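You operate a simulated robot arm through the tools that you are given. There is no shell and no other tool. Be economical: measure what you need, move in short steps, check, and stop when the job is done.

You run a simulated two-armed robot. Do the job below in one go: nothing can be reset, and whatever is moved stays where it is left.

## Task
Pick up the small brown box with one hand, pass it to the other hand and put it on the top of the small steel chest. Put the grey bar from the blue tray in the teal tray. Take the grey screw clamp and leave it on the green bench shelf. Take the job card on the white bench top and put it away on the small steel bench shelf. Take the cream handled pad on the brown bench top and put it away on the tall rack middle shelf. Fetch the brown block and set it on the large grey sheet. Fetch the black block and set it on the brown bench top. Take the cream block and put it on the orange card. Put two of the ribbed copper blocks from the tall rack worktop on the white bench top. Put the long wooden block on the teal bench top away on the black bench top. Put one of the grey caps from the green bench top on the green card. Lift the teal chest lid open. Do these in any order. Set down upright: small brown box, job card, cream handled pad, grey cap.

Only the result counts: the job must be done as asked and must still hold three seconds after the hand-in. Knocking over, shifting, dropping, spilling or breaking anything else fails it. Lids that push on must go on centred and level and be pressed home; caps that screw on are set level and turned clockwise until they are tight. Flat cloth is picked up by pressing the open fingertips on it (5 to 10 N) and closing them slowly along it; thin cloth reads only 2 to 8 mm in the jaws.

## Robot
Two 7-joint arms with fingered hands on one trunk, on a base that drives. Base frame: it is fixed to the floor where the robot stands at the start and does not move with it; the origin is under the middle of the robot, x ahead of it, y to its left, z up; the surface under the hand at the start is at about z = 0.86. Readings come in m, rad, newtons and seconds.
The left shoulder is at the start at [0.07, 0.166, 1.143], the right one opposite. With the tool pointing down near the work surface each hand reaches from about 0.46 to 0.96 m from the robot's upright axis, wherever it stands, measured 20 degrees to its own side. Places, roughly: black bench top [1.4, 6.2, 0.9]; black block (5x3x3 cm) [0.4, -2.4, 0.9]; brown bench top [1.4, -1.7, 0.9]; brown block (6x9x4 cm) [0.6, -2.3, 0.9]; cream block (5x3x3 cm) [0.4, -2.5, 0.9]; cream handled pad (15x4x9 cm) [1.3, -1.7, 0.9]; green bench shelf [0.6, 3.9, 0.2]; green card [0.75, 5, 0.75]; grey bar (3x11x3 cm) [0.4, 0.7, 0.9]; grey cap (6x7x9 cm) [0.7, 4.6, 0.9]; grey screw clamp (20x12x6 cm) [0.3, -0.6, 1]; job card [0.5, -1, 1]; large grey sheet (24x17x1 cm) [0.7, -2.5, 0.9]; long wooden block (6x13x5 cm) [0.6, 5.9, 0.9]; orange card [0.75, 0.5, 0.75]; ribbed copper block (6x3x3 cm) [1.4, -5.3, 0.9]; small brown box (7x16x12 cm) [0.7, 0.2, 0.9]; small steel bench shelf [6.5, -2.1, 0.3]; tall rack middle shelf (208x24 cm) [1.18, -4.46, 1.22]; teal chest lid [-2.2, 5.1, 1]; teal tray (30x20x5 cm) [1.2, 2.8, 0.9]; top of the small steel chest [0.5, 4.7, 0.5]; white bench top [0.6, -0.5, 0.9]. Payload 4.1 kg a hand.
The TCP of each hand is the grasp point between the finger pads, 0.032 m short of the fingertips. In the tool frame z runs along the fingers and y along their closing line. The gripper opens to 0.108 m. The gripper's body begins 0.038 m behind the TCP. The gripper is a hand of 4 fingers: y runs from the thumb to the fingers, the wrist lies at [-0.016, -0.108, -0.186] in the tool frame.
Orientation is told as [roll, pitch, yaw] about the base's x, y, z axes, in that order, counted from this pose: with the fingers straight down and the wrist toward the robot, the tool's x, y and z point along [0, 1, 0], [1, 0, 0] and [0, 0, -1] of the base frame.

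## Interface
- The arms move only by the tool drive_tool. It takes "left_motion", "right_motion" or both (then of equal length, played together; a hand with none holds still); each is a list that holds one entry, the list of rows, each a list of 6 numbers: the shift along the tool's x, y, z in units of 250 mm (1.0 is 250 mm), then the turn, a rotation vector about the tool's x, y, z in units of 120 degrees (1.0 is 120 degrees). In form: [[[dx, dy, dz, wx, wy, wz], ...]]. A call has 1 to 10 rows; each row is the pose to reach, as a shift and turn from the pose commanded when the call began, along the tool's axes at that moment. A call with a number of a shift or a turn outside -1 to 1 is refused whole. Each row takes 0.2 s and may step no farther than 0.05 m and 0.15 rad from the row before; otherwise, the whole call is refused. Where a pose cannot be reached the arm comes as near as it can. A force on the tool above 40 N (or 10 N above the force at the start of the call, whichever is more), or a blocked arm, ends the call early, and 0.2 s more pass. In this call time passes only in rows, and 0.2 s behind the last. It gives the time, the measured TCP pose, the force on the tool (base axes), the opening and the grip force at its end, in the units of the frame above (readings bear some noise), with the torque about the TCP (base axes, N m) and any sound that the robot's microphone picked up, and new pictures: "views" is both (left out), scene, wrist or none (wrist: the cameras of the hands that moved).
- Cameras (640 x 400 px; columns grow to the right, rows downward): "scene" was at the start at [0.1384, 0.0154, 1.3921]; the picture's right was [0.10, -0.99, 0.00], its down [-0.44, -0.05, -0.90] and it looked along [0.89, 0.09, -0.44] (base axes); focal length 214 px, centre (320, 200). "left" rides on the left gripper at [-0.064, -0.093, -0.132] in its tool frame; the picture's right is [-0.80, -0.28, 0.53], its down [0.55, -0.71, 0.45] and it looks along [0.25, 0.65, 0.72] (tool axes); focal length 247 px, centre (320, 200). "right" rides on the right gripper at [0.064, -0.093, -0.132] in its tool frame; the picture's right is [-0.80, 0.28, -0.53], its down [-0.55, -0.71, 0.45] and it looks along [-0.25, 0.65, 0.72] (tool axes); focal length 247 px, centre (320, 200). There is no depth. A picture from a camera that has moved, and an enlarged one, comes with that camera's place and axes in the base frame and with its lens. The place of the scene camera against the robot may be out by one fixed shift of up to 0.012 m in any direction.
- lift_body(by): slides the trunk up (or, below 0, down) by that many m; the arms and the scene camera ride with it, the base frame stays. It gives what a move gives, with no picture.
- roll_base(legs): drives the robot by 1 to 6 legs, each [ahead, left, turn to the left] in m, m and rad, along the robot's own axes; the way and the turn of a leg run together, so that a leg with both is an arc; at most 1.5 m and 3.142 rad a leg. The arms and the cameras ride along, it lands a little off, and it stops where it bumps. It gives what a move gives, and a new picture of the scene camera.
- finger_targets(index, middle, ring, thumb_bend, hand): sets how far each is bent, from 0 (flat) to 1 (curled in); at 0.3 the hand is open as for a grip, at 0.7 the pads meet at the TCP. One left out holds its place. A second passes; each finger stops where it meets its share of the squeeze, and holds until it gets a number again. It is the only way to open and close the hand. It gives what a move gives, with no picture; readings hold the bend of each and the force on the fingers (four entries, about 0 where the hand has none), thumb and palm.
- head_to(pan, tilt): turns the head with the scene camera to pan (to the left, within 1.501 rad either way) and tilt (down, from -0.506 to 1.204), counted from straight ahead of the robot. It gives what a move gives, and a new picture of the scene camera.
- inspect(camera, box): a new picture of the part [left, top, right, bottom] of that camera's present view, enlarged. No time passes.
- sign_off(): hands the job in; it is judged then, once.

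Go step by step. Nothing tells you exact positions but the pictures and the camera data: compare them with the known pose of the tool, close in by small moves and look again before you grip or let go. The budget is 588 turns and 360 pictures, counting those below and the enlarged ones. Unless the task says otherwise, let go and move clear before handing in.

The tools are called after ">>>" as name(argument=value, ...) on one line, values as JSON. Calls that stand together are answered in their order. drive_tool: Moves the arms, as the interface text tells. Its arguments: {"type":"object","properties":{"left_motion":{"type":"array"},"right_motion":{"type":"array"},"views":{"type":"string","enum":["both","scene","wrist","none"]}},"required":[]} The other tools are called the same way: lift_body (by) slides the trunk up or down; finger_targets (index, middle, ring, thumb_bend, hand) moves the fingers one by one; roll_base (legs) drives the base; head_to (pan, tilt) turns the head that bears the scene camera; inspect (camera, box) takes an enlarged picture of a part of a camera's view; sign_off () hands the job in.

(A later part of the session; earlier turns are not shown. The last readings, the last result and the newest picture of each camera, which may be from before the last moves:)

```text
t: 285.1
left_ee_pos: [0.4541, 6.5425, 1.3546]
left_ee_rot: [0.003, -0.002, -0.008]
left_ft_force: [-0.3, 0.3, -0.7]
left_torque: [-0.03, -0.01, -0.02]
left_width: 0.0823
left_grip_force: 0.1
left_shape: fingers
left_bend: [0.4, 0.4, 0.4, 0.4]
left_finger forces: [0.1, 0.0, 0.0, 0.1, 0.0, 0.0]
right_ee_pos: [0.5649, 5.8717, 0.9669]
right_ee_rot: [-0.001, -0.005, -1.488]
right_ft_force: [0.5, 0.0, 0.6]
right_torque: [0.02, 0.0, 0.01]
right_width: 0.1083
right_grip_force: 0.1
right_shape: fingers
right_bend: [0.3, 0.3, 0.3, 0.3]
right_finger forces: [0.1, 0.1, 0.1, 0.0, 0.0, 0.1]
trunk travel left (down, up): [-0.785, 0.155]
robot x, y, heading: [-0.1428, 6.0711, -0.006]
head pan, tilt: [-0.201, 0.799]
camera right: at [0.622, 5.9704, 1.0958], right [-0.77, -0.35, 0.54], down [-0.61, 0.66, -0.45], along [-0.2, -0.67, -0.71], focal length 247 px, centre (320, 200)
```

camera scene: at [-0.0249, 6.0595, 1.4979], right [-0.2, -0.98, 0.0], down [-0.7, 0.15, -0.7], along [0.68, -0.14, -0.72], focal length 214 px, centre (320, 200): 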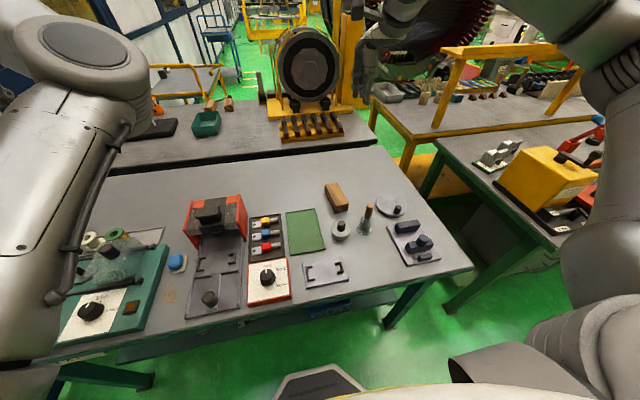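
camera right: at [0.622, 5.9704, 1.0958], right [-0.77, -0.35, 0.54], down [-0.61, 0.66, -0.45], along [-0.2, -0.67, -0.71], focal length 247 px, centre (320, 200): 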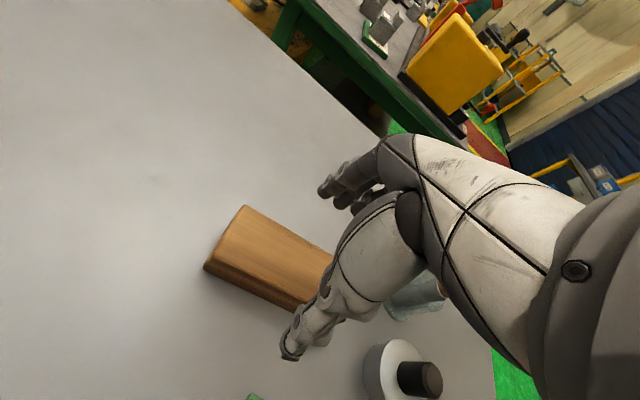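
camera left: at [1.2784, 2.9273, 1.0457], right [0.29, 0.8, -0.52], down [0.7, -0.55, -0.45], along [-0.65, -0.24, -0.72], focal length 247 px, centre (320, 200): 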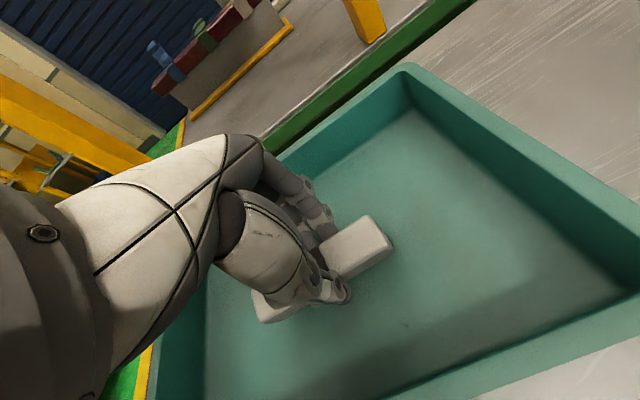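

>>> drive_tool(right_motion=[[[0, 0, 0.1, 0, 0, 0], [0, 0, 0.18, 0, 0, 0], [0, 0, 0.235, 0, 0, 0]]], views="none")

>>> finger_targets(hand="right", index=0.7, middle=0.7, ring=0.7, thumb_bend=0.7)

>>> drive_tool(right_motion=[[[0, 0, -0.06, 0, 0, 0], [0, 0, -0.2, 0, 0, 0], [0, 0, -0.36, 0, 0, 0], [0, 0, -0.52, 0, 0, 0], [0, 0, -0.68, 0, 0, 0], [0, 0, -0.84, 0, 0, 0], [0, 0, -1, 0, 0, 0]]], views="wrist")

```text
t: 285.9
left_ee_pos: [0.4546, 6.5424, 1.3568]
left_ee_rot: [0.003, -0.003, -0.008]
left_ft_force: [-0.4, 0.3, 0.2]
left_torque: [0.0, 0.01, 0.01]
left_width: 0.0825
left_grip_force: 0.0
left_shape: fingers
left_bend: [0.4, 0.4, 0.4, 0.4]
left_finger forces: [0.1, 0.0, 0.0, 0.1, 0.1, 0.0]
right_ee_pos: [0.5628, 5.8697, 0.9083]
right_ee_rot: [-0.002, -0.005, -1.486]
right_ft_force: [-0.6, -0.4, -0.2]
right_torque: [0.03, -0.01, 0.03]
right_width: 0.1081
right_grip_force: 0.1
right_shape: fingers
right_bend: [0.3, 0.3, 0.3, 0.3]
right_finger forces: [0.0, 0.1, 0.0, 0.1, 0.0, 0.0]
trunk travel left (down, up): [-0.785, 0.155]
robot x, y, heading: [-0.1489, 6.0703, -0.003]
head pan, tilt: [-0.201, 0.799]
```

```text
t: 286.9
left_ee_pos: [0.454, 6.5423, 1.3553]
left_ee_rot: [0.003, -0.002, -0.009]
left_ft_force: [-0.6, -0.6, 0.4]
left_torque: [0.01, 0.01, 0.03]
left_width: 0.0826
left_grip_force: 0.1
left_shape: fingers
left_bend: [0.4, 0.4, 0.4, 0.4]
left_finger forces: [0.0, 0.0, 0.0, 0.0, 0.1, 0.0]
right_ee_pos: [0.5627, 5.8694, 0.9096]
right_ee_rot: [-0.002, -0.006, -1.486]
right_ft_force: [-0.1, -1.1, 1.1]
right_torque: [-0.12, 0.03, 0.05]
right_width: 0.0533
right_grip_force: 25.8
right_shape: fingers
right_bend: [0.58, 0.61, 0.6, 0.5]
right_finger forces: [7.9, 9.1, 8.8, 0.0, 24.8, 0.1]
trunk travel left (down, up): [-0.785, 0.155]
robot x, y, heading: [-0.147, 6.0682, -0.002]
head pan, tilt: [-0.201, 0.799]
```

```text
t: 288.5
left_ee_pos: [0.4525, 6.543, 1.3555]
left_ee_rot: [0.002, -0.004, -0.008]
left_ft_force: [0.1, 0.6, 0.9]
left_torque: [0.01, -0.04, -0.01]
left_width: 0.0822
left_grip_force: 0.0
left_shape: fingers
left_bend: [0.4, 0.4, 0.4, 0.4]
left_finger forces: [0.0, 0.0, 0.0, 0.0, 0.0, 0.1]
right_ee_pos: [0.5665, 5.8699, 1.1584]
right_ee_rot: [-0.005, -0.005, -1.487]
right_ft_force: [-0.5, 0.4, -2.1]
right_torque: [-0.02, -0.02, -0.01]
right_width: 0.0533
right_grip_force: 25.3
right_shape: fingers
right_bend: [0.59, 0.61, 0.6, 0.5]
right_finger forces: [7.7, 8.6, 8.4, 0.0, 24.8, 0.1]
trunk travel left (down, up): [-0.785, 0.155]
robot x, y, heading: [-0.1502, 6.071, -0.003]
head pan, tilt: [-0.201, 0.799]
camera right: at [0.6238, 5.9691, 1.2872], right [-0.77, -0.35, 0.54], down [-0.61, 0.66, -0.45], along [-0.2, -0.67, -0.71], focal length 247 px, centre (320, 200)
```

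right: 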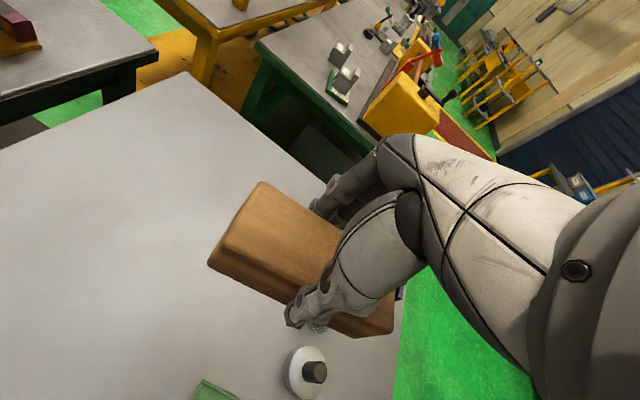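

The block is held. The black bench is only reachable from its far side, so I drive round: back, down the aisle, along the walkway.

>>> roll_base(legs=[[-0.6, 0, 0], [0, -1.5, 0], [0, -1.5, 0], [0, -1.5, 0], [1.5, 0, 0], [1.5, 0, 0]])

>>> head_to(pan=1.3, tilt=0.35)

```text
t: 327.0
left_ee_pos: [2.8003, 1.9262, 1.3548]
left_ee_rot: [0.001, -0.004, -0.056]
left_ft_force: [0.4, -0.9, 0.4]
left_torque: [0.0, -0.01, 0.0]
left_width: 0.0824
left_grip_force: 0.1
left_shape: fingers
left_bend: [0.4, 0.4, 0.4, 0.4]
left_finger forces: [0.1, 0.0, 0.1, 0.0, 0.1, 0.0]
right_ee_pos: [2.8818, 1.2485, 1.1562]
right_ee_rot: [-0.003, -0.006, -1.534]
right_ft_force: [0.1, 0.5, -2.3]
right_torque: [-0.02, -0.01, 0.04]
right_width: 0.0533
right_grip_force: 24.7
right_shape: fingers
right_bend: [0.59, 0.61, 0.6, 0.5]
right_finger forces: [7.7, 8.6, 8.3, 0.0, 24.7, 0.1]
trunk travel left (down, up): [-0.785, 0.155]
robot x, y, heading: [2.1767, 1.4845, -0.044]
head pan, tilt: [-0.201, 0.799]
camera scene: at [2.3013, 1.4645, 1.4976], right [-0.25, -0.97, 0.0], down [-0.69, 0.18, -0.7], along [0.68, -0.17, -0.72], focal length 214 px, centre (320, 200)
```

scene: 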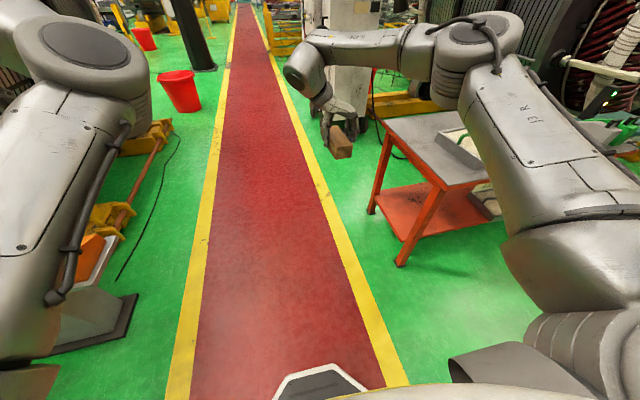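

```text
t: 328.6
left_ee_pos: [2.8001, 1.9253, 1.3555]
left_ee_rot: [0.004, -0.002, -0.056]
left_ft_force: [0.3, 0.3, -0.3]
left_torque: [0.03, -0.01, 0.0]
left_width: 0.0823
left_grip_force: 0.1
left_shape: fingers
left_bend: [0.4, 0.4, 0.4, 0.4]
left_finger forces: [0.0, 0.1, 0.0, 0.0, 0.0, 0.0]
right_ee_pos: [2.8817, 1.2493, 1.1567]
right_ee_rot: [-0.004, -0.004, -1.535]
right_ft_force: [0.0, -0.5, -2.4]
right_torque: [0.0, 0.0, 0.0]
right_width: 0.0532
right_grip_force: 24.9
right_shape: fingers
right_bend: [0.59, 0.61, 0.6, 0.5]
right_finger forces: [7.9, 8.7, 8.4, 0.0, 24.5, 0.1]
trunk travel left (down, up): [-0.785, 0.155]
robot x, y, heading: [2.1807, 1.4769, -0.05]
head pan, tilt: [1.3, 0.351]
camera scene: at [2.2529, 1.5728, 1.5372], right [0.95, -0.32, 0.0], down [-0.11, -0.33, -0.94], along [0.3, 0.89, -0.34], focal length 214 px, centre (320, 200)
```

scene: 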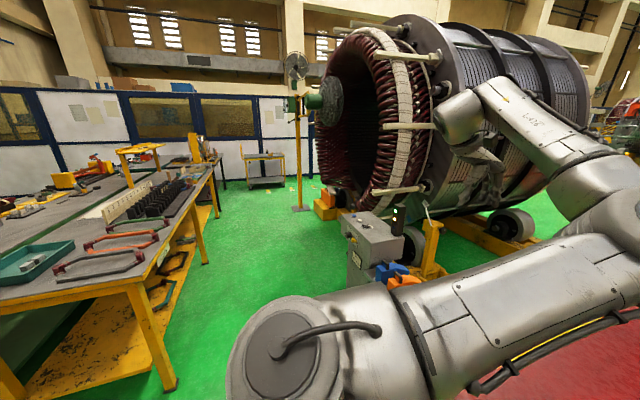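

The corridor between the yellow bench and the generator is free (~1.4 m). I turn left and drive up it.

>>> roll_base(legs=[[0, 0, 1.61], [0, -0.07, 0], [1.45, 0, 0], [1.45, 0, 0], [1.4, 0, 0]])

>>> head_to(pan=0.9, tilt=0.55)

```text
t: 353.9
left_ee_pos: [1.7342, 6.4142, 1.3551]
left_ee_rot: [0.004, -0.002, 1.552]
left_ft_force: [0.3, -0.7, -0.1]
left_torque: [-0.01, -0.04, 0.0]
left_width: 0.0825
left_grip_force: 0.0
left_shape: fingers
left_bend: [0.4, 0.4, 0.4, 0.4]
left_finger forces: [0.1, 0.0, 0.0, 0.0, 0.0, 0.1]
right_ee_pos: [2.4064, 6.5208, 1.1582]
right_ee_rot: [-0.004, -0.005, 0.075]
right_ft_force: [0.5, 0.7, -2.0]
right_torque: [0.01, -0.02, 0.02]
right_width: 0.0529
right_grip_force: 24.2
right_shape: fingers
right_bend: [0.59, 0.61, 0.6, 0.5]
right_finger forces: [7.8, 8.4, 8.2, 0.0, 24.3, 0.0]
trunk travel left (down, up): [-0.785, 0.155]
robot x, y, heading: [2.2015, 5.8082, 1.555]
head pan, tilt: [1.3, 0.351]
camera scene: at [2.1095, 5.8907, 1.5372], right [0.28, 0.96, 0.0], down [0.33, -0.1, -0.94], along [-0.9, 0.26, -0.34], focal length 214 px, centre (320, 200)
```

scene: 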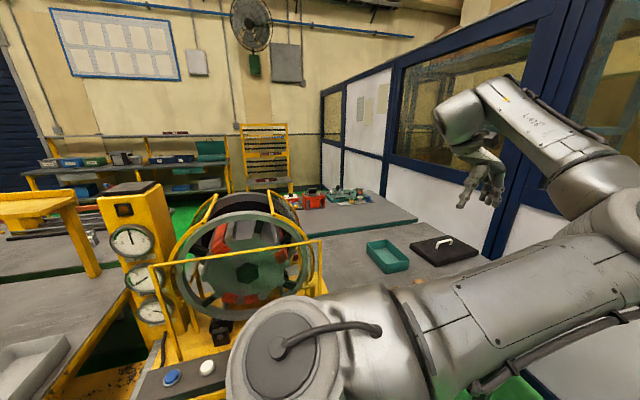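

```text
t: 354.8
left_ee_pos: [1.7333, 6.4153, 1.3533]
left_ee_rot: [0.005, -0.004, 1.554]
left_ft_force: [0.8, 0.1, -0.6]
left_torque: [-0.01, -0.01, -0.01]
left_width: 0.0825
left_grip_force: 0.1
left_shape: fingers
left_bend: [0.4, 0.4, 0.4, 0.4]
left_finger forces: [0.0, 0.0, 0.0, 0.0, 0.0, 0.0]
right_ee_pos: [2.4073, 6.5226, 1.1565]
right_ee_rot: [-0.003, -0.005, 0.074]
right_ft_force: [0.2, -0.1, -2.1]
right_torque: [0.02, -0.03, 0.01]
right_width: 0.0527
right_grip_force: 24.4
right_shape: fingers
right_bend: [0.59, 0.61, 0.6, 0.5]
right_finger forces: [7.8, 8.3, 8.2, 0.0, 24.2, 0.0]
trunk travel left (down, up): [-0.785, 0.155]
robot x, y, heading: [2.2014, 5.8053, 1.558]
head pan, tilt: [0.901, 0.55]
camera scene: at [2.1291, 5.9218, 1.519], right [0.63, 0.78, 0.0], down [0.41, -0.33, -0.85], along [-0.66, 0.54, -0.52], focal length 214 px, centre (320, 200)
```

scene: 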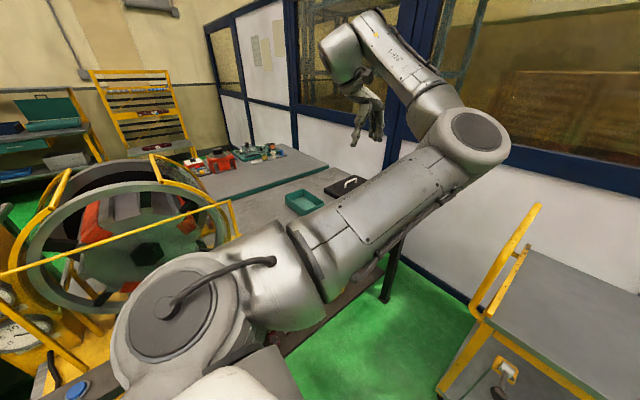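

The machine with the flywheel occupies the near part of the black bench; free top remains near [1.5, 6.3]. I raise the trunk so the left arm clears the wheel, move up and turn to face the bench.

>>> lift_body(by=0.15)

>>> roll_base(legs=[[0.36, -0.1, 0], [0, 0, 1.58]])

>>> head_to(pan=0, tilt=0.6)

```text
t: 356.5
left_ee_pos: [1.7336, 6.4163, 1.5065]
left_ee_rot: [0.003, -0.004, 1.553]
left_ft_force: [0.4, -0.5, 0.0]
left_torque: [0.02, -0.02, 0.02]
left_width: 0.0824
left_grip_force: 0.0
left_shape: fingers
left_bend: [0.4, 0.4, 0.4, 0.4]
left_finger forces: [0.0, 0.1, 0.0, 0.0, 0.0, 0.0]
right_ee_pos: [2.4066, 6.5226, 1.3065]
right_ee_rot: [-0.003, -0.004, 0.076]
right_ft_force: [0.5, -0.2, -3.1]
right_torque: [0.02, -0.04, 0.0]
right_width: 0.053
right_grip_force: 24.2
right_shape: fingers
right_bend: [0.59, 0.61, 0.6, 0.5]
right_finger forces: [7.8, 8.4, 8.1, 0.0, 24.3, 0.0]
trunk travel left (down, up): [-0.935, 0.005]
robot x, y, heading: [2.2012, 5.8073, 1.556]
head pan, tilt: [0.901, 0.55]
```

```text
t: 362.7
left_ee_pos: [1.6838, 5.7237, 1.5054]
left_ee_rot: [0.002, -0.004, 3.093]
left_ft_force: [0.2, 0.1, -0.3]
left_torque: [0.0, 0.04, 0.0]
left_width: 0.0827
left_grip_force: 0.0
left_shape: fingers
left_bend: [0.4, 0.4, 0.4, 0.4]
left_finger forces: [0.1, 0.0, 0.1, 0.0, 0.0, 0.0]
right_ee_pos: [1.597, 6.4004, 1.3072]
right_ee_rot: [-0.003, -0.002, 1.615]
right_ft_force: [0.1, 0.9, -2.6]
right_torque: [0.02, 0.01, 0.0]
right_width: 0.0525
right_grip_force: 24.0
right_shape: fingers
right_bend: [0.59, 0.62, 0.61, 0.5]
right_finger forces: [7.8, 8.2, 8.1, 0.0, 23.8, 0.0]
trunk travel left (down, up): [-0.935, 0.005]
robot x, y, heading: [2.3049, 6.1676, 3.097]
head pan, tilt: [0.901, 0.55]
camera scene: at [2.1924, 6.1125, 1.669], right [-0.76, 0.65, 0.0], down [0.34, 0.39, -0.85], along [-0.56, -0.65, -0.52], focal length 214 px, centre (320, 200)
```

scene: 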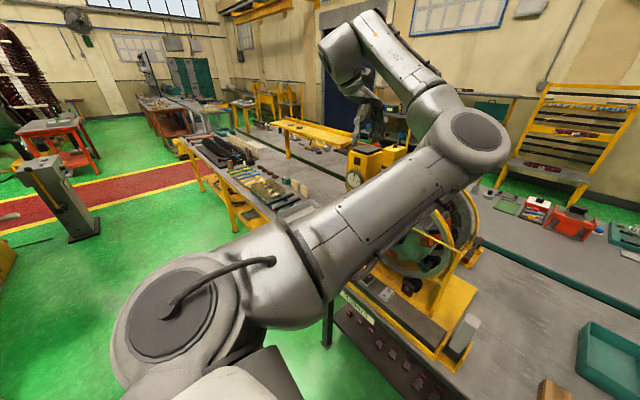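

```text
t: 363.9
left_ee_pos: [1.6838, 5.7225, 1.5052]
left_ee_rot: [0.004, -0.003, 3.092]
left_ft_force: [-0.1, 0.3, 0.1]
left_torque: [0.0, -0.01, 0.02]
left_width: 0.0823
left_grip_force: 0.1
left_shape: fingers
left_bend: [0.4, 0.4, 0.4, 0.4]
left_finger forces: [0.1, 0.1, 0.1, 0.0, 0.0, 0.0]
right_ee_pos: [1.597, 6.3995, 1.3068]
right_ee_rot: [-0.005, -0.006, 1.616]
right_ft_force: [0.2, -0.9, -1.5]
right_torque: [0.01, 0.03, -0.06]
right_width: 0.0527
right_grip_force: 23.8
right_shape: fingers
right_bend: [0.59, 0.62, 0.61, 0.5]
right_finger forces: [7.7, 8.1, 8.0, 0.0, 23.8, 0.0]
trunk travel left (down, up): [-0.935, 0.005]
robot x, y, heading: [2.3076, 6.1699, 3.099]
head pan, tilt: [0.0, 0.6]
camera scene: at [2.1629, 6.1837, 1.6644], right [0.04, 1.0, 0.0], down [0.56, -0.02, -0.82], along [-0.82, 0.03, -0.57], focal length 214 px, centre (320, 200)
```

scene: 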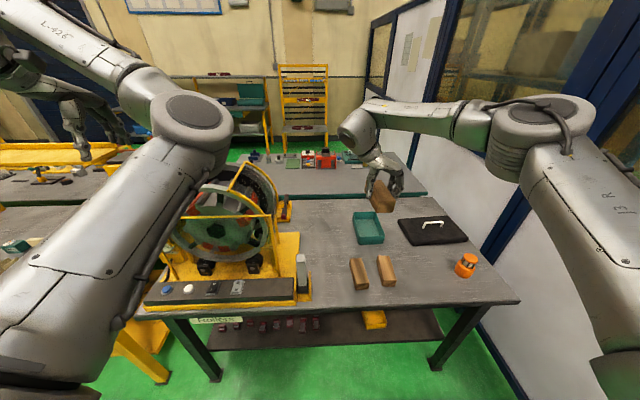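

Two similar blocks already lie on this bench. I'll set mine at about [1.42, 6.27], between the machine and the teal tray; first 0.2 m forward.

>>> roll_base(legs=[[0.2, 0, 0.04]])

>>> drive_tool(right_motion=[[[0, -0.1, 0, 0, 0, 0], [0, -0.25, 0.1, 0, 0, 0], [0, -0.4, 0.25, 0, 0, 0], [0, -0.5, 0.4, 0, 0, 0], [0, -0.52, 0.56, 0, 0, 0], [0, -0.52, 0.7, 0, 0, 0]]], views="both")

```text
t: 365.4
left_ee_pos: [1.5121, 5.7021, 1.5077]
left_ee_rot: [0.003, -0.008, 3.131]
left_ft_force: [0.2, 0.0, 0.7]
left_torque: [-0.02, 0.02, 0.01]
left_width: 0.0825
left_grip_force: 0.1
left_shape: fingers
left_bend: [0.4, 0.4, 0.4, 0.4]
left_finger forces: [0.1, 0.0, 0.1, 0.0, 0.0, 0.0]
right_ee_pos: [1.3983, 6.3758, 1.3085]
right_ee_rot: [0.001, -0.006, 1.654]
right_ft_force: [0.4, -0.1, -1.5]
right_torque: [0.05, 0.08, 0.02]
right_width: 0.0528
right_grip_force: 23.3
right_shape: fingers
right_bend: [0.59, 0.62, 0.61, 0.5]
right_finger forces: [7.7, 8.2, 8.0, 0.0, 23.8, 0.0]
trunk travel left (down, up): [-0.935, 0.005]
robot x, y, heading: [2.1109, 6.1771, 3.139]
head pan, tilt: [0.0, 0.6]
camera scene: at [1.972, 6.1828, 1.665], right [0.0, 1.0, 0.0], down [0.56, 0.0, -0.83], along [-0.83, 0.0, -0.56], focal length 214 px, centre (320, 200)
```

scene: 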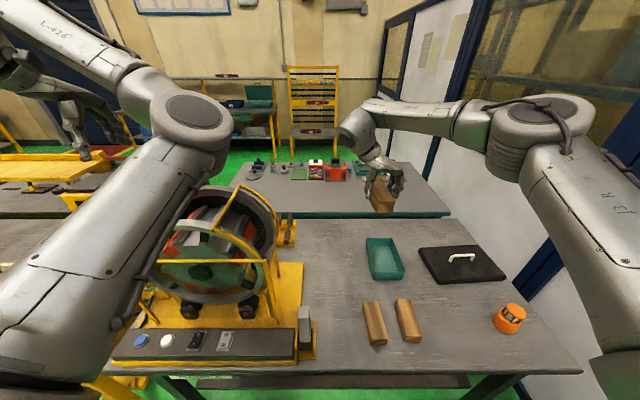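

```text
refused: row 3 steps farther than a row can; nothing moved
```

>>> drive_tool(right_motion=[[[-0.01, -0.1, 0, 0, 0, 0], [-0.02, -0.22, 0.05, 0, 0, 0], [-0.03, -0.34, 0.15, 0, 0, 0], [-0.04, -0.43, 0.28, 0, 0, 0], [-0.05, -0.47, 0.44, 0, 0, 0], [-0.05, -0.47, 0.62, 0, 0, 0], [-0.05, -0.47, 0.8, 0, 0, 0], [-0.05, -0.47, 1, 0, 0, 0]]], views="both")

```text
t: 367.2
left_ee_pos: [1.5053, 5.7023, 1.5068]
left_ee_rot: [0.003, -0.003, 3.133]
left_ft_force: [0.4, -0.6, -0.5]
left_torque: [0.01, -0.01, -0.01]
left_width: 0.0823
left_grip_force: 0.0
left_shape: fingers
left_bend: [0.4, 0.4, 0.4, 0.4]
left_finger forces: [0.0, 0.1, 0.0, 0.0, 0.0, 0.1]
right_ee_pos: [1.4147, 6.2588, 1.0571]
right_ee_rot: [-0.002, -0.004, 1.655]
right_ft_force: [-0.8, -0.6, -1.6]
right_torque: [0.01, 0.04, -0.04]
right_width: 0.0527
right_grip_force: 23.9
right_shape: fingers
right_bend: [0.59, 0.62, 0.61, 0.5]
right_finger forces: [7.8, 8.1, 8.0, 0.1, 23.8, 0.0]
trunk travel left (down, up): [-0.935, 0.005]
robot x, y, heading: [2.1075, 6.1804, 3.133]
head pan, tilt: [0.0, 0.6]
camera scene: at [1.9654, 6.1816, 1.6644], right [0.0, 1.0, 0.0], down [0.57, 0.0, -0.82], along [-0.82, 0.0, -0.57], focal length 214 px, centre (320, 200)
camera right: at [1.3586, 6.161, 1.1865], right [0.77, 0.35, 0.54], down [0.61, -0.66, -0.45], along [0.2, 0.67, -0.71], focal length 247 px, centre (320, 200)
```

scene: 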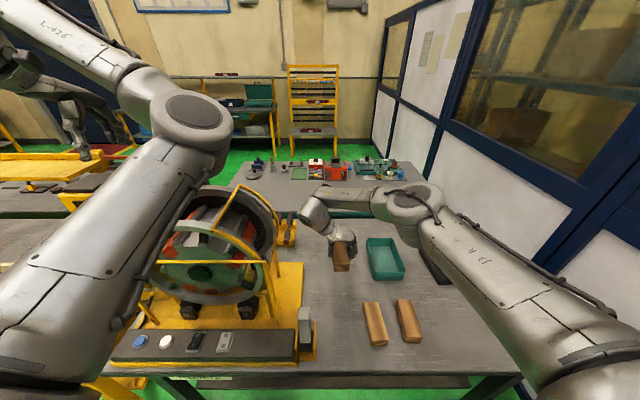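
right: 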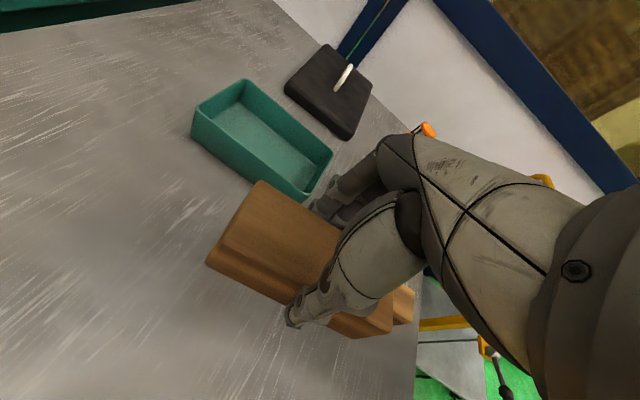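

>>> drive_tool(right_motion=[[[0, 0, 0.15, 0, 0, 0], [0, 0, 0.3, 0, 0, 0], [0, 0, 0.43, 0, 0, 0], [0, 0, 0.52, 0, 0, 0], [0, 0, 0.56, 0, 0, 0]]], views="none")

>>> drive_tool(right_motion=[[[0, 0, 0.015, 0, 0, 0], [0, 0, 0.03, 0, 0, 0], [0, 0, 0.045, 0, 0, 0]]], views="none")

```text
t: 368.4
left_ee_pos: [1.5052, 5.7025, 1.5055]
left_ee_rot: [0.004, -0.003, 3.133]
left_ft_force: [0.6, 0.3, -0.7]
left_torque: [-0.02, 0.04, 0.0]
left_width: 0.0823
left_grip_force: 0.0
left_shape: fingers
left_bend: [0.4, 0.4, 0.4, 0.4]
left_finger forces: [0.0, 0.1, 0.0, 0.2, 0.0, 0.0]
right_ee_pos: [1.4212, 6.2682, 0.9169]
right_ee_rot: [-0.022, -0.012, 1.646]
right_ft_force: [0.2, 0.5, -2.7]
right_torque: [0.06, 0.01, -0.01]
right_width: 0.0529
right_grip_force: 24.1
right_shape: fingers
right_bend: [0.59, 0.62, 0.61, 0.5]
right_finger forces: [7.7, 8.1, 8.0, 0.0, 23.7, 0.1]
right hand out of reach, approached as far as the arm can: row 5
trunk travel left (down, up): [-0.935, 0.005]
robot x, y, heading: [2.1127, 6.1775, 3.137]
head pan, tilt: [0.0, 0.6]
```

```text
t: 369.2
left_ee_pos: [1.5061, 5.7033, 1.5069]
left_ee_rot: [0.005, -0.004, 3.134]
left_ft_force: [-0.2, 0.0, -0.1]
left_torque: [0.03, 0.03, 0.01]
left_width: 0.0824
left_grip_force: 0.0
left_shape: fingers
left_bend: [0.4, 0.4, 0.4, 0.4]
left_finger forces: [0.0, 0.0, 0.1, 0.0, 0.1, 0.0]
right_ee_pos: [1.4178, 6.2648, 0.9137]
right_ee_rot: [0.0, -0.004, 1.656]
right_ft_force: [-0.5, -0.9, -1.6]
right_torque: [0.03, 0.0, -0.02]
right_width: 0.0523
right_grip_force: 24.1
right_shape: fingers
right_bend: [0.59, 0.62, 0.61, 0.5]
right_finger forces: [7.7, 8.1, 8.0, 0.1, 23.8, 0.0]
right hand out of reach, approached as far as the arm can: row 1, 2, 3
trunk travel left (down, up): [-0.935, 0.005]
robot x, y, heading: [2.11, 6.1747, 3.139]
head pan, tilt: [0.0, 0.6]
```

The arm is at its limit; I lower the last bit with the trunk.

>>> lift_body(by=-0.006)

>>> lift_body(by=-0.004)

```text
t: 369.8
left_ee_pos: [1.5082, 5.7025, 1.4998]
left_ee_rot: [0.004, -0.004, 3.133]
left_ft_force: [0.4, 1.1, -0.4]
left_torque: [0.0, -0.02, 0.0]
left_width: 0.0824
left_grip_force: 0.1
left_shape: fingers
left_bend: [0.4, 0.4, 0.4, 0.4]
left_finger forces: [0.0, 0.0, 0.1, 0.0, 0.0, 0.0]
right_ee_pos: [1.4193, 6.2634, 0.9088]
right_ee_rot: [0.0, -0.002, 1.657]
right_ft_force: [-0.4, -1.1, 3.5]
right_torque: [0.09, -0.08, -0.01]
right_width: 0.0529
right_grip_force: 24.3
right_shape: fingers
right_bend: [0.59, 0.62, 0.61, 0.5]
right_finger forces: [7.6, 8.1, 8.1, 0.0, 24.8, 0.0]
trunk travel left (down, up): [-0.929, 0.011]
robot x, y, heading: [2.1098, 6.1773, 3.137]
head pan, tilt: [0.0, 0.6]
```

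```text
t: 370.3
left_ee_pos: [1.5089, 5.7013, 1.4968]
left_ee_rot: [0.004, -0.008, 3.132]
left_ft_force: [-0.1, 0.0, 0.6]
left_torque: [0.03, -0.01, 0.0]
left_width: 0.0821
left_grip_force: 0.2
left_shape: fingers
left_bend: [0.4, 0.4, 0.4, 0.4]
left_finger forces: [0.0, 0.0, 0.0, 0.1, 0.1, 0.1]
right_ee_pos: [1.4185, 6.2623, 0.9071]
right_ee_rot: [0.002, -0.007, 1.655]
right_ft_force: [-0.5, -1.2, 21.7]
right_torque: [0.39, -0.18, -0.02]
right_width: 0.0533
right_grip_force: 27.2
right_shape: fingers
right_bend: [0.6, 0.62, 0.61, 0.5]
right_finger forces: [8.2, 9.2, 8.7, 0.0, 27.5, 0.0]
trunk travel left (down, up): [-0.925, 0.015]
robot x, y, heading: [2.1095, 6.1762, 3.14]
head pan, tilt: [0.0, 0.6]
```

Contact. I release and raise via the trunk.

>>> finger_targets(hand="right", index=0.35, middle=0.35, ring=0.35, thumb_bend=0.35)

>>> drive_tool(right_motion=[[[0, 0, -0.1, 0, 0, 0], [0, 0, -0.25, 0, 0, 0], [0, 0, -0.42, 0, 0, 0], [0, 0, -0.6, 0, 0, 0], [0, 0, -0.78, 0, 0, 0], [0, 0, -0.96, 0, 0, 0]]], views="scene")

```text
t: 371.3
left_ee_pos: [1.5058, 5.7016, 1.4961]
left_ee_rot: [0.005, -0.004, 3.135]
left_ft_force: [0.2, 0.0, -0.1]
left_torque: [0.01, 0.04, -0.01]
left_width: 0.0826
left_grip_force: 0.2
left_shape: fingers
left_bend: [0.4, 0.4, 0.4, 0.4]
left_finger forces: [0.1, 0.0, 0.0, 0.1, 0.0, 0.0]
right_ee_pos: [1.4181, 6.2621, 0.9036]
right_ee_rot: [-0.002, -0.003, 1.656]
right_ft_force: [-0.6, -0.1, -0.4]
right_torque: [0.01, 0.04, 0.01]
right_width: 0.0955
right_grip_force: 0.0
right_shape: fingers
right_bend: [0.35, 0.35, 0.35, 0.35]
right_finger forces: [0.0, 0.0, 0.1, 0.1, 0.0, 0.1]
trunk travel left (down, up): [-0.925, 0.015]
robot x, y, heading: [2.107, 6.1765, 3.145]
head pan, tilt: [0.0, 0.6]
```

```text
t: 372.7
left_ee_pos: [1.5082, 5.7037, 1.4956]
left_ee_rot: [0.003, -0.006, 3.133]
left_ft_force: [0.7, -0.4, 0.2]
left_torque: [-0.04, 0.04, 0.0]
left_width: 0.0825
left_grip_force: 0.0
left_shape: fingers
left_bend: [0.4, 0.4, 0.4, 0.4]
left_finger forces: [0.0, 0.0, 0.0, 0.1, 0.1, 0.1]
right_ee_pos: [1.4205, 6.2605, 1.1433]
right_ee_rot: [-0.002, -0.003, 1.657]
right_ft_force: [-0.1, 0.3, -0.2]
right_torque: [0.01, 0.03, -0.01]
right_width: 0.0953
right_grip_force: 0.0
right_shape: fingers
right_bend: [0.35, 0.35, 0.35, 0.35]
right_finger forces: [0.0, 0.1, 0.0, 0.0, 0.0, 0.0]
trunk travel left (down, up): [-0.925, 0.015]
robot x, y, heading: [2.1046, 6.1744, 3.134]
head pan, tilt: [0.0, 0.6]
camera scene: at [1.9682, 6.1824, 1.6545], right [0.0, 1.0, 0.0], down [0.56, 0.0, -0.83], along [-0.83, 0.0, -0.56], focal length 214 px, centre (320, 200)
```

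scene: 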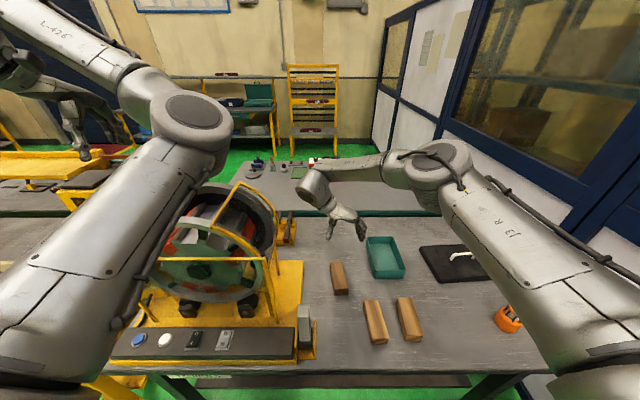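

The block lies on the black bench. I neutralise the right hand and drive back out toward the home bench.

>>> roll_base(legs=[[-0.3, 0, 0]])

>>> drive_tool(right_motion=[[[0, 0, -0.08, 0, 0, -0.07], [0, 0, -0.16, 0, 0, -0.14], [0, 0, -0.24, 0, 0, -0.21], [0, 0, -0.32, 0, 0, -0.28], [0, 0, -0.4, 0, 0, -0.35], [0, 0, -0.48, 0, 0, -0.42], [0, 0, -0.56, 0, 0, -0.49], [0, 0, -0.64, 0, 0, -0.56], [0, 0, -0.72, 0, 0, -0.63], [0, 0, -0.8, 0, 0, -0.7]]], views="none")

>>> roll_base(legs=[[0, 0, 1.57], [1.5, 0, 0], [1.5, 0, 0], [1.45, 0, 0]])

```text
t: 374.8
left_ee_pos: [1.8033, 5.7025, 1.4942]
left_ee_rot: [0.003, -0.001, 3.131]
left_ft_force: [-0.6, -0.5, 0.1]
left_torque: [0.02, 0.0, -0.01]
left_width: 0.0823
left_grip_force: 0.1
left_shape: fingers
left_bend: [0.4, 0.4, 0.4, 0.4]
left_finger forces: [0.0, 0.0, 0.0, 0.0, 0.0, 0.0]
right_ee_pos: [1.7171, 6.2613, 1.1413]
right_ee_rot: [-0.004, -0.002, 1.653]
right_ft_force: [0.2, -0.8, -0.9]
right_torque: [0.02, 0.0, 0.0]
right_width: 0.0953
right_grip_force: 0.0
right_shape: fingers
right_bend: [0.35, 0.35, 0.35, 0.35]
right_finger forces: [0.0, 0.0, 0.0, 0.1, 0.0, 0.0]
trunk travel left (down, up): [-0.925, 0.015]
robot x, y, heading: [2.4084, 6.1749, 3.14]
head pan, tilt: [0.0, 0.6]
camera scene: at [2.2639, 6.1815, 1.6541], right [0.01, 1.0, 0.0], down [0.57, 0.0, -0.82], along [-0.82, 0.0, -0.57], focal length 214 px, centre (320, 200)
```

scene: 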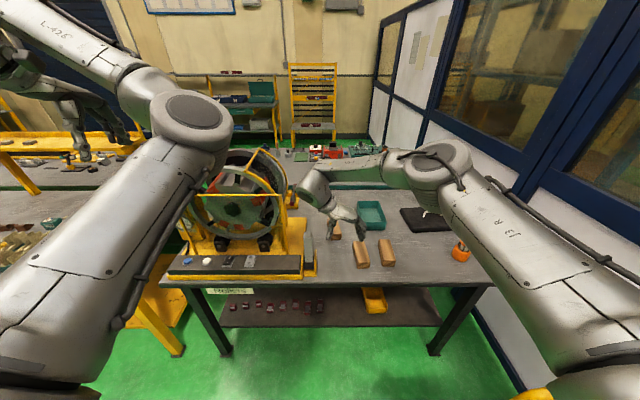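

```text
t: 377.0
left_ee_pos: [1.8071, 5.7031, 1.4973]
left_ee_rot: [0.005, -0.005, 3.131]
left_ft_force: [0.5, -0.3, 0.1]
left_torque: [0.01, 0.0, 0.01]
left_width: 0.0825
left_grip_force: 0.1
left_shape: fingers
left_bend: [0.4, 0.4, 0.4, 0.4]
left_finger forces: [0.0, 0.1, 0.0, 0.0, 0.0, 0.0]
right_ee_pos: [1.7189, 6.2633, 1.3415]
right_ee_rot: [-0.004, 0.001, 3.122]
right_ft_force: [0.7, 0.3, 0.3]
right_torque: [-0.01, -0.01, 0.0]
right_width: 0.0955
right_grip_force: 0.0
right_shape: fingers
right_bend: [0.35, 0.35, 0.35, 0.35]
right_finger forces: [0.0, 0.1, 0.0, 0.1, 0.0, 0.1]
trunk travel left (down, up): [-0.925, 0.015]
robot x, y, heading: [2.4095, 6.1739, 3.136]
head pan, tilt: [0.0, 0.6]
```

```text
t: 383.5
left_ee_pos: [2.8377, 5.2385, 1.503]
left_ee_rot: [0.015, -0.007, -1.62]
left_ft_force: [-30.6, 5.7, 3.3]
left_torque: [-0.68, -4.7, 2.22]
left_width: 0.0822
left_grip_force: 0.0
left_shape: fingers
left_bend: [0.4, 0.4, 0.4, 0.4]
left_finger forces: [0.0, 0.1, 0.1, 0.0, 0.0, 0.0]
right_ee_pos: [2.2812, 5.1669, 1.3433]
right_ee_rot: [0.005, 0.001, -1.618]
right_ft_force: [-1.3, -0.5, -0.1]
right_torque: [-0.02, -0.05, 0.02]
right_width: 0.0951
right_grip_force: 0.1
right_shape: fingers
right_bend: [0.35, 0.35, 0.35, 0.35]
right_finger forces: [0.1, 0.0, 0.1, 0.0, 0.0, 0.0]
trunk travel left (down, up): [-0.925, 0.015]
robot x, y, heading: [2.3965, 5.8531, -1.603]
head pan, tilt: [0.0, 0.6]
stopped in leg 2: the force on the tool passed its limit at 97 N (the readings are from after the stop); the commanded pose is now the measured one
camera scene: at [2.3762, 5.7227, 1.6549], right [-1.0, 0.03, -0.01], down [0.02, 0.56, -0.83], along [-0.02, -0.83, -0.56], focal length 214 px, centre (320, 200)
```

scene: 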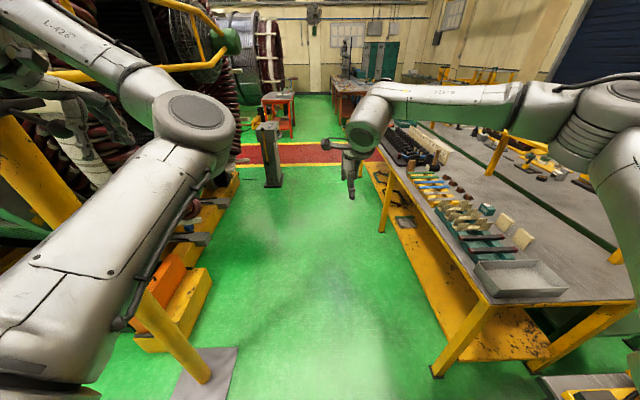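

The left arm met the yellow post by the generator. I back off and move away to the right (−x).

>>> roll_base(legs=[[-0.1, 0, 0], [0, -0.35, 0.03]])

```text
t: 384.1
left_ee_pos: [2.8355, 5.238, 1.5031]
left_ee_rot: [0.015, -0.006, -1.625]
left_ft_force: [-27.5, -1.5, -3.8]
left_torque: [-0.04, -4.01, 1.77]
left_width: 0.0823
left_grip_force: 0.1
left_shape: fingers
left_bend: [0.4, 0.4, 0.4, 0.4]
left_finger forces: [0.1, 0.0, 0.0, 0.0, 0.0, 0.0]
right_ee_pos: [2.2801, 5.1689, 1.3424]
right_ee_rot: [0.002, -0.001, -1.619]
right_ft_force: [-0.2, 0.1, -0.3]
right_torque: [0.0, 0.0, 0.0]
right_width: 0.0954
right_grip_force: 0.1
right_shape: fingers
right_bend: [0.35, 0.35, 0.35, 0.35]
right_finger forces: [0.0, 0.1, 0.1, 0.1, 0.0, 0.1]
trunk travel left (down, up): [-0.925, 0.015]
robot x, y, heading: [2.3958, 5.851, -1.606]
head pan, tilt: [0.0, 0.6]
stopped in leg 1: the robot was blocked; the commanded pose is now the measured one
camera scene: at [2.3787, 5.7236, 1.6547], right [-1.0, 0.03, -0.01], down [0.02, 0.56, -0.83], along [-0.02, -0.83, -0.56], focal length 214 px, centre (320, 200)
```

scene: 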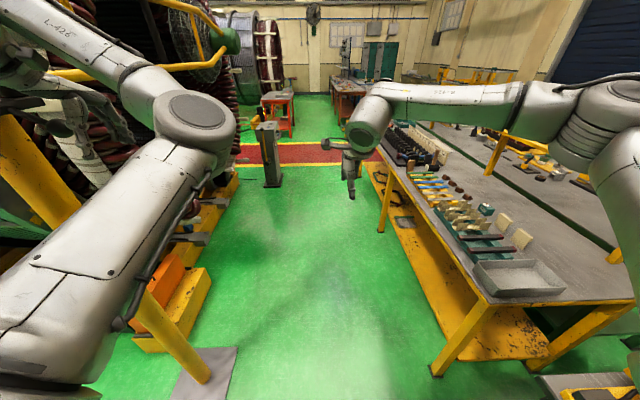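

>>> roll_base(legs=[[0, -0.3, 0]])

```text
t: 386.2
left_ee_pos: [2.5532, 5.2446, 1.4979]
left_ee_rot: [0.005, -0.006, -1.613]
left_ft_force: [-0.2, 0.1, 0.1]
left_torque: [0.03, 0.03, 0.02]
left_width: 0.0823
left_grip_force: 0.0
left_shape: fingers
left_bend: [0.4, 0.4, 0.4, 0.4]
left_finger forces: [0.0, 0.0, 0.0, 0.1, 0.0, 0.0]
right_ee_pos: [1.9977, 5.173, 1.3413]
right_ee_rot: [-0.005, 0.001, -1.612]
right_ft_force: [-0.4, 1.5, -1.1]
right_torque: [0.01, 0.02, 0.02]
right_width: 0.0953
right_grip_force: 0.0
right_shape: fingers
right_bend: [0.35, 0.35, 0.35, 0.35]
right_finger forces: [0.1, 0.0, 0.0, 0.0, 0.0, 0.0]
trunk travel left (down, up): [-0.925, 0.015]
robot x, y, heading: [2.0959, 5.86, -1.599]
head pan, tilt: [0.0, 0.6]
camera scene: at [2.0927, 5.7274, 1.6544], right [-1.0, 0.03, 0.0], down [0.01, 0.56, -0.82], along [-0.02, -0.82, -0.57], focal length 214 px, centre (320, 200)
```

scene: 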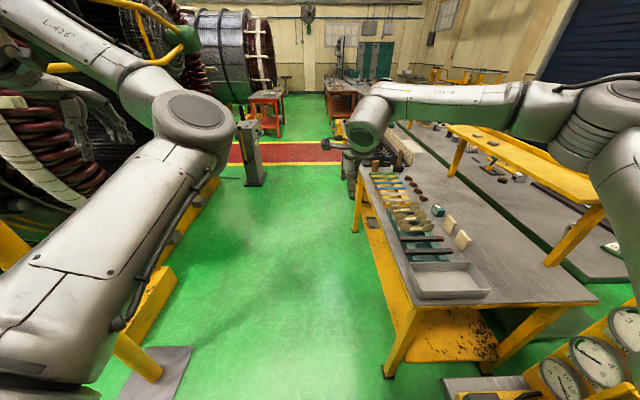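

Free again. Down the corridor to the walkway.

>>> roll_base(legs=[[0, 0, 0.03], [1.45, 0, 0], [1.45, 0, 0], [1.35, 0, 0], [0, -1.3, 0], [0, -1.3, 0]])

```text
t: 419.1
left_ee_pos: [-0.1645, 1.1016, 1.4977]
left_ee_rot: [0.009, -0.005, -1.647]
left_ft_force: [-0.2, 0.3, -0.6]
left_torque: [-0.02, -0.02, 0.0]
left_width: 0.0823
left_grip_force: 0.0
left_shape: fingers
left_bend: [0.4, 0.4, 0.4, 0.4]
left_finger forces: [0.1, 0.0, 0.0, 0.1, 0.1, 0.0]
right_ee_pos: [-0.7232, 1.0483, 1.3418]
right_ee_rot: [-0.006, 0.001, -1.647]
right_ft_force: [-0.5, -0.6, 0.4]
right_torque: [-0.01, 0.01, 0.02]
right_width: 0.0953
right_grip_force: 0.2
right_shape: fingers
right_bend: [0.35, 0.35, 0.35, 0.35]
right_finger forces: [0.0, 0.0, 0.0, 0.0, 0.1, 0.0]
trunk travel left (down, up): [-0.925, 0.015]
robot x, y, heading: [-0.595, 1.7325, -1.634]
head pan, tilt: [0.0, 0.6]
camera scene: at [-0.6094, 1.5992, 1.6544], right [-1.0, 0.06, 0.0], down [0.03, 0.56, -0.82], along [-0.05, -0.82, -0.57], focal length 214 px, centre (320, 200)
```

scene: 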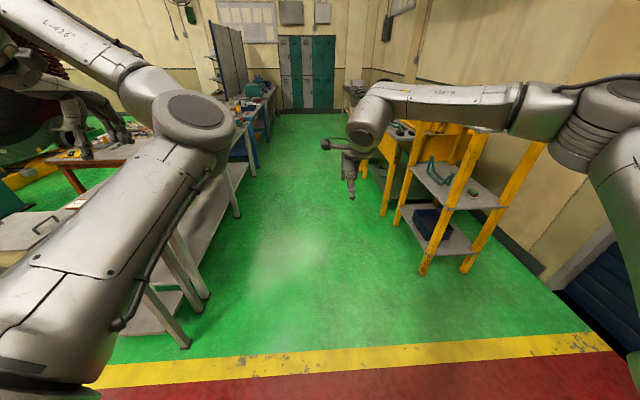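

>>> roll_base(legs=[[0, 0, 0.06], [1.1, 0, 0], [1.05, 0, 0], [0, 0, 1.57]])

>>> head_to(pan=-0.25, tilt=0.65)

```text
t: 434.2
left_ee_pos: [-0.0203, 0.0332, 1.497]
left_ee_rot: [0.009, -0.006, -0.01]
left_ft_force: [0.2, 0.2, 0.1]
left_torque: [0.04, 0.0, 0.0]
left_width: 0.0821
left_grip_force: 0.0
left_shape: fingers
left_bend: [0.4, 0.4, 0.4, 0.4]
left_finger forces: [0.0, 0.0, 0.0, 0.0, 0.0, 0.2]
right_ee_pos: [0.0703, -0.5224, 1.342]
right_ee_rot: [-0.006, 0.002, -0.009]
right_ft_force: [0.0, -0.3, 1.0]
right_torque: [0.0, -0.05, -0.01]
right_width: 0.095
right_grip_force: 0.1
right_shape: fingers
right_bend: [0.35, 0.35, 0.35, 0.35]
right_finger forces: [0.1, 0.0, 0.0, 0.0, 0.0, 0.1]
trunk travel left (down, up): [-0.925, 0.015]
robot x, y, heading: [-0.6199, -0.4421, 0.003]
head pan, tilt: [0.0, 0.6]
camera scene: at [-0.4837, -0.4344, 1.6544], right [0.01, -1.0, 0.0], down [-0.57, 0.0, -0.82], along [0.82, 0.0, -0.57], focal length 214 px, centre (320, 200)
```

scene: 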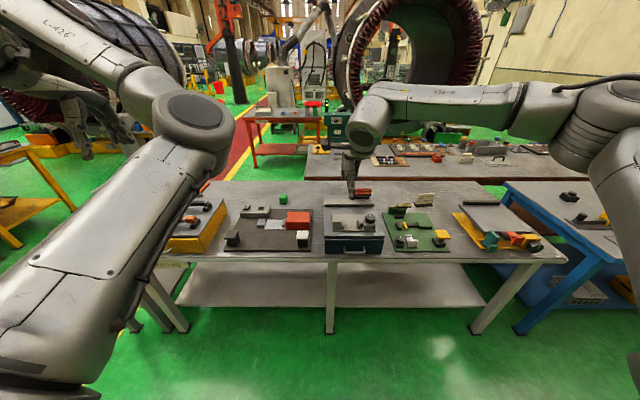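

```text
t: 434.9
left_ee_pos: [-0.0201, 0.0341, 1.4973]
left_ee_rot: [0.009, -0.006, -0.01]
left_ft_force: [0.3, 0.0, -0.6]
left_torque: [0.03, 0.01, 0.01]
left_width: 0.0825
left_grip_force: 0.0
left_shape: fingers
left_bend: [0.4, 0.4, 0.4, 0.4]
left_finger forces: [0.0, 0.1, 0.1, 0.0, 0.0, 0.0]
right_ee_pos: [0.0707, -0.5193, 1.3408]
right_ee_rot: [-0.005, 0.002, -0.011]
right_ft_force: [-0.1, -0.4, 0.8]
right_torque: [-0.03, -0.05, -0.02]
right_width: 0.095
right_grip_force: 0.0
right_shape: fingers
right_bend: [0.35, 0.35, 0.35, 0.35]
right_finger forces: [0.0, 0.0, 0.1, 0.0, 0.0, 0.1]
trunk travel left (down, up): [-0.925, 0.015]
robot x, y, heading: [-0.6213, -0.4403, 0.002]
head pan, tilt: [-0.25, 0.649]
camera scene: at [-0.4879, -0.4552, 1.6502], right [-0.24, -0.97, 0.0], down [-0.59, 0.15, -0.8], along [0.77, -0.19, -0.6], focal length 214 px, centre (320, 200)
```

scene: 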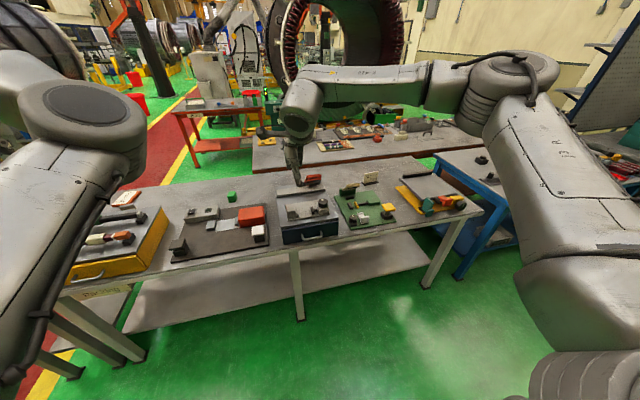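

>>> inspect(camera="scene", box=[260, 160, 420, 260])

>>> inspect(camera="right", box=[0, 0, 640, 400])

```text
4.00 times, centred on (340, 210) of scene
camera zoom: at [-0.4879, -0.4552, 1.6502], right [-0.24, -0.97, 0.0], down [-0.59, 0.15, -0.8], along [0.77, -0.19, -0.6], focal length 858 px, centre (240, 160)
```

zoom: 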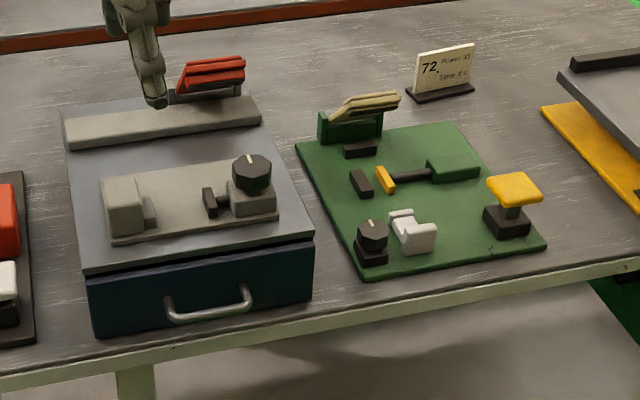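

```text
1.00 times, centred on (320, 200) of right (not enlarged: the box is as wide or as high as the picture)
camera zoom: at [-0.0199, -0.4541, 1.4716], right [0.28, -0.8, 0.54], down [-0.71, -0.54, -0.44], along [0.65, -0.26, -0.72], focal length 247 px, centre (320, 200)
```

zoom: 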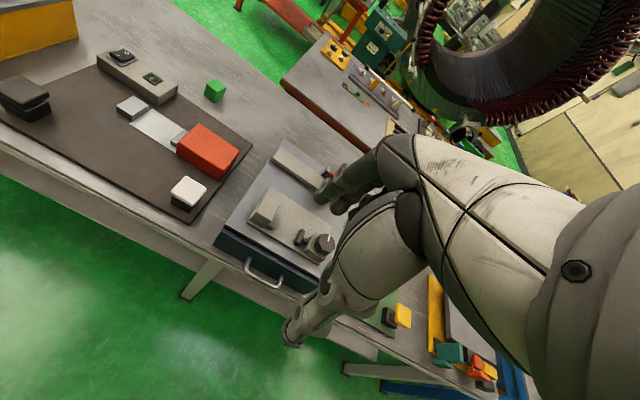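

The clamp is the grey vice lying on the steel chest. I drive 0.25 m forward and bring the right hand above it.

>>> roll_base(legs=[[0.25, 0, 0]])

>>> lift_body(by=-0.2)

>>> inspect(camera="right", box=[0, 0, 640, 400])

```text
t: 436.8
left_ee_pos: [0.2257, 0.0333, 1.4998]
left_ee_rot: [0.009, -0.006, -0.013]
left_ft_force: [0.5, 0.2, -0.1]
left_torque: [-0.01, -0.03, -0.01]
left_width: 0.0828
left_grip_force: 0.0
left_shape: fingers
left_bend: [0.4, 0.4, 0.4, 0.4]
left_finger forces: [0.0, 0.0, 0.0, 0.0, 0.1, 0.0]
right_ee_pos: [0.3153, -0.5183, 1.3441]
right_ee_rot: [-0.003, -0.001, -0.012]
right_ft_force: [-0.1, 0.0, 0.2]
right_torque: [0.01, -0.02, 0.04]
right_width: 0.0953
right_grip_force: 0.0
right_shape: fingers
right_bend: [0.35, 0.35, 0.35, 0.35]
right_finger forces: [0.1, 0.1, 0.0, 0.0, 0.0, 0.0]
trunk travel left (down, up): [-0.925, 0.015]
robot x, y, heading: [-0.3695, -0.4402, 0.005]
head pan, tilt: [-0.25, 0.649]
camera scene: at [-0.2438, -0.4543, 1.6506], right [-0.24, -0.97, 0.0], down [-0.58, 0.15, -0.8], along [0.77, -0.19, -0.6], focal length 214 px, centre (320, 200)
```

scene: 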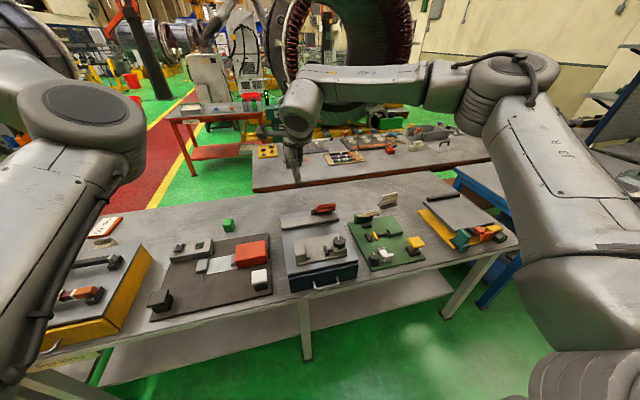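

```text
t: 438.9
left_ee_pos: [0.2294, 0.0343, 1.2981]
left_ee_rot: [0.009, -0.004, -0.013]
left_ft_force: [-0.7, 0.1, -1.2]
left_torque: [-0.01, 0.02, 0.0]
left_width: 0.0823
left_grip_force: 0.0
left_shape: fingers
left_bend: [0.4, 0.4, 0.4, 0.4]
left_finger forces: [0.0, 0.0, 0.0, 0.0, 0.0, 0.0]
right_ee_pos: [0.3196, -0.5197, 1.1413]
right_ee_rot: [-0.005, 0.002, -0.011]
right_ft_force: [-0.1, -0.5, 1.1]
right_torque: [-0.02, -0.01, 0.01]
right_width: 0.0951
right_grip_force: 0.1
right_shape: fingers
right_bend: [0.35, 0.35, 0.35, 0.35]
right_finger forces: [0.0, 0.1, 0.1, 0.1, 0.1, 0.0]
trunk travel left (down, up): [-0.725, 0.215]
robot x, y, heading: [-0.37, -0.438, -0.0]
head pan, tilt: [-0.25, 0.649]
```

```text
1.00 times, centred on (320, 200) of right (not enlarged: the box is as wide or as high as the picture)
camera zoom: at [0.2282, -0.4533, 1.2719], right [0.28, -0.8, 0.54], down [-0.71, -0.54, -0.44], along [0.65, -0.26, -0.72], focal length 247 px, centre (320, 200)
```

zoom: 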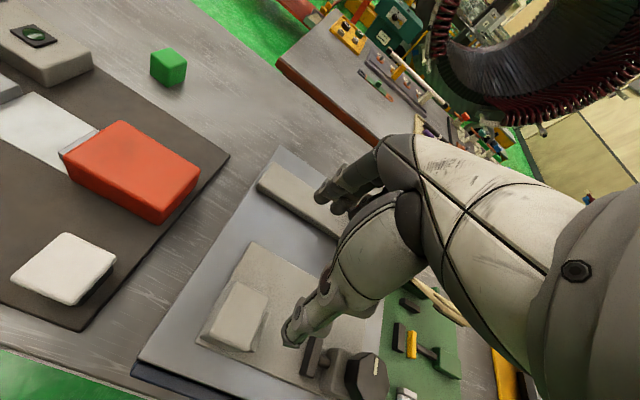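

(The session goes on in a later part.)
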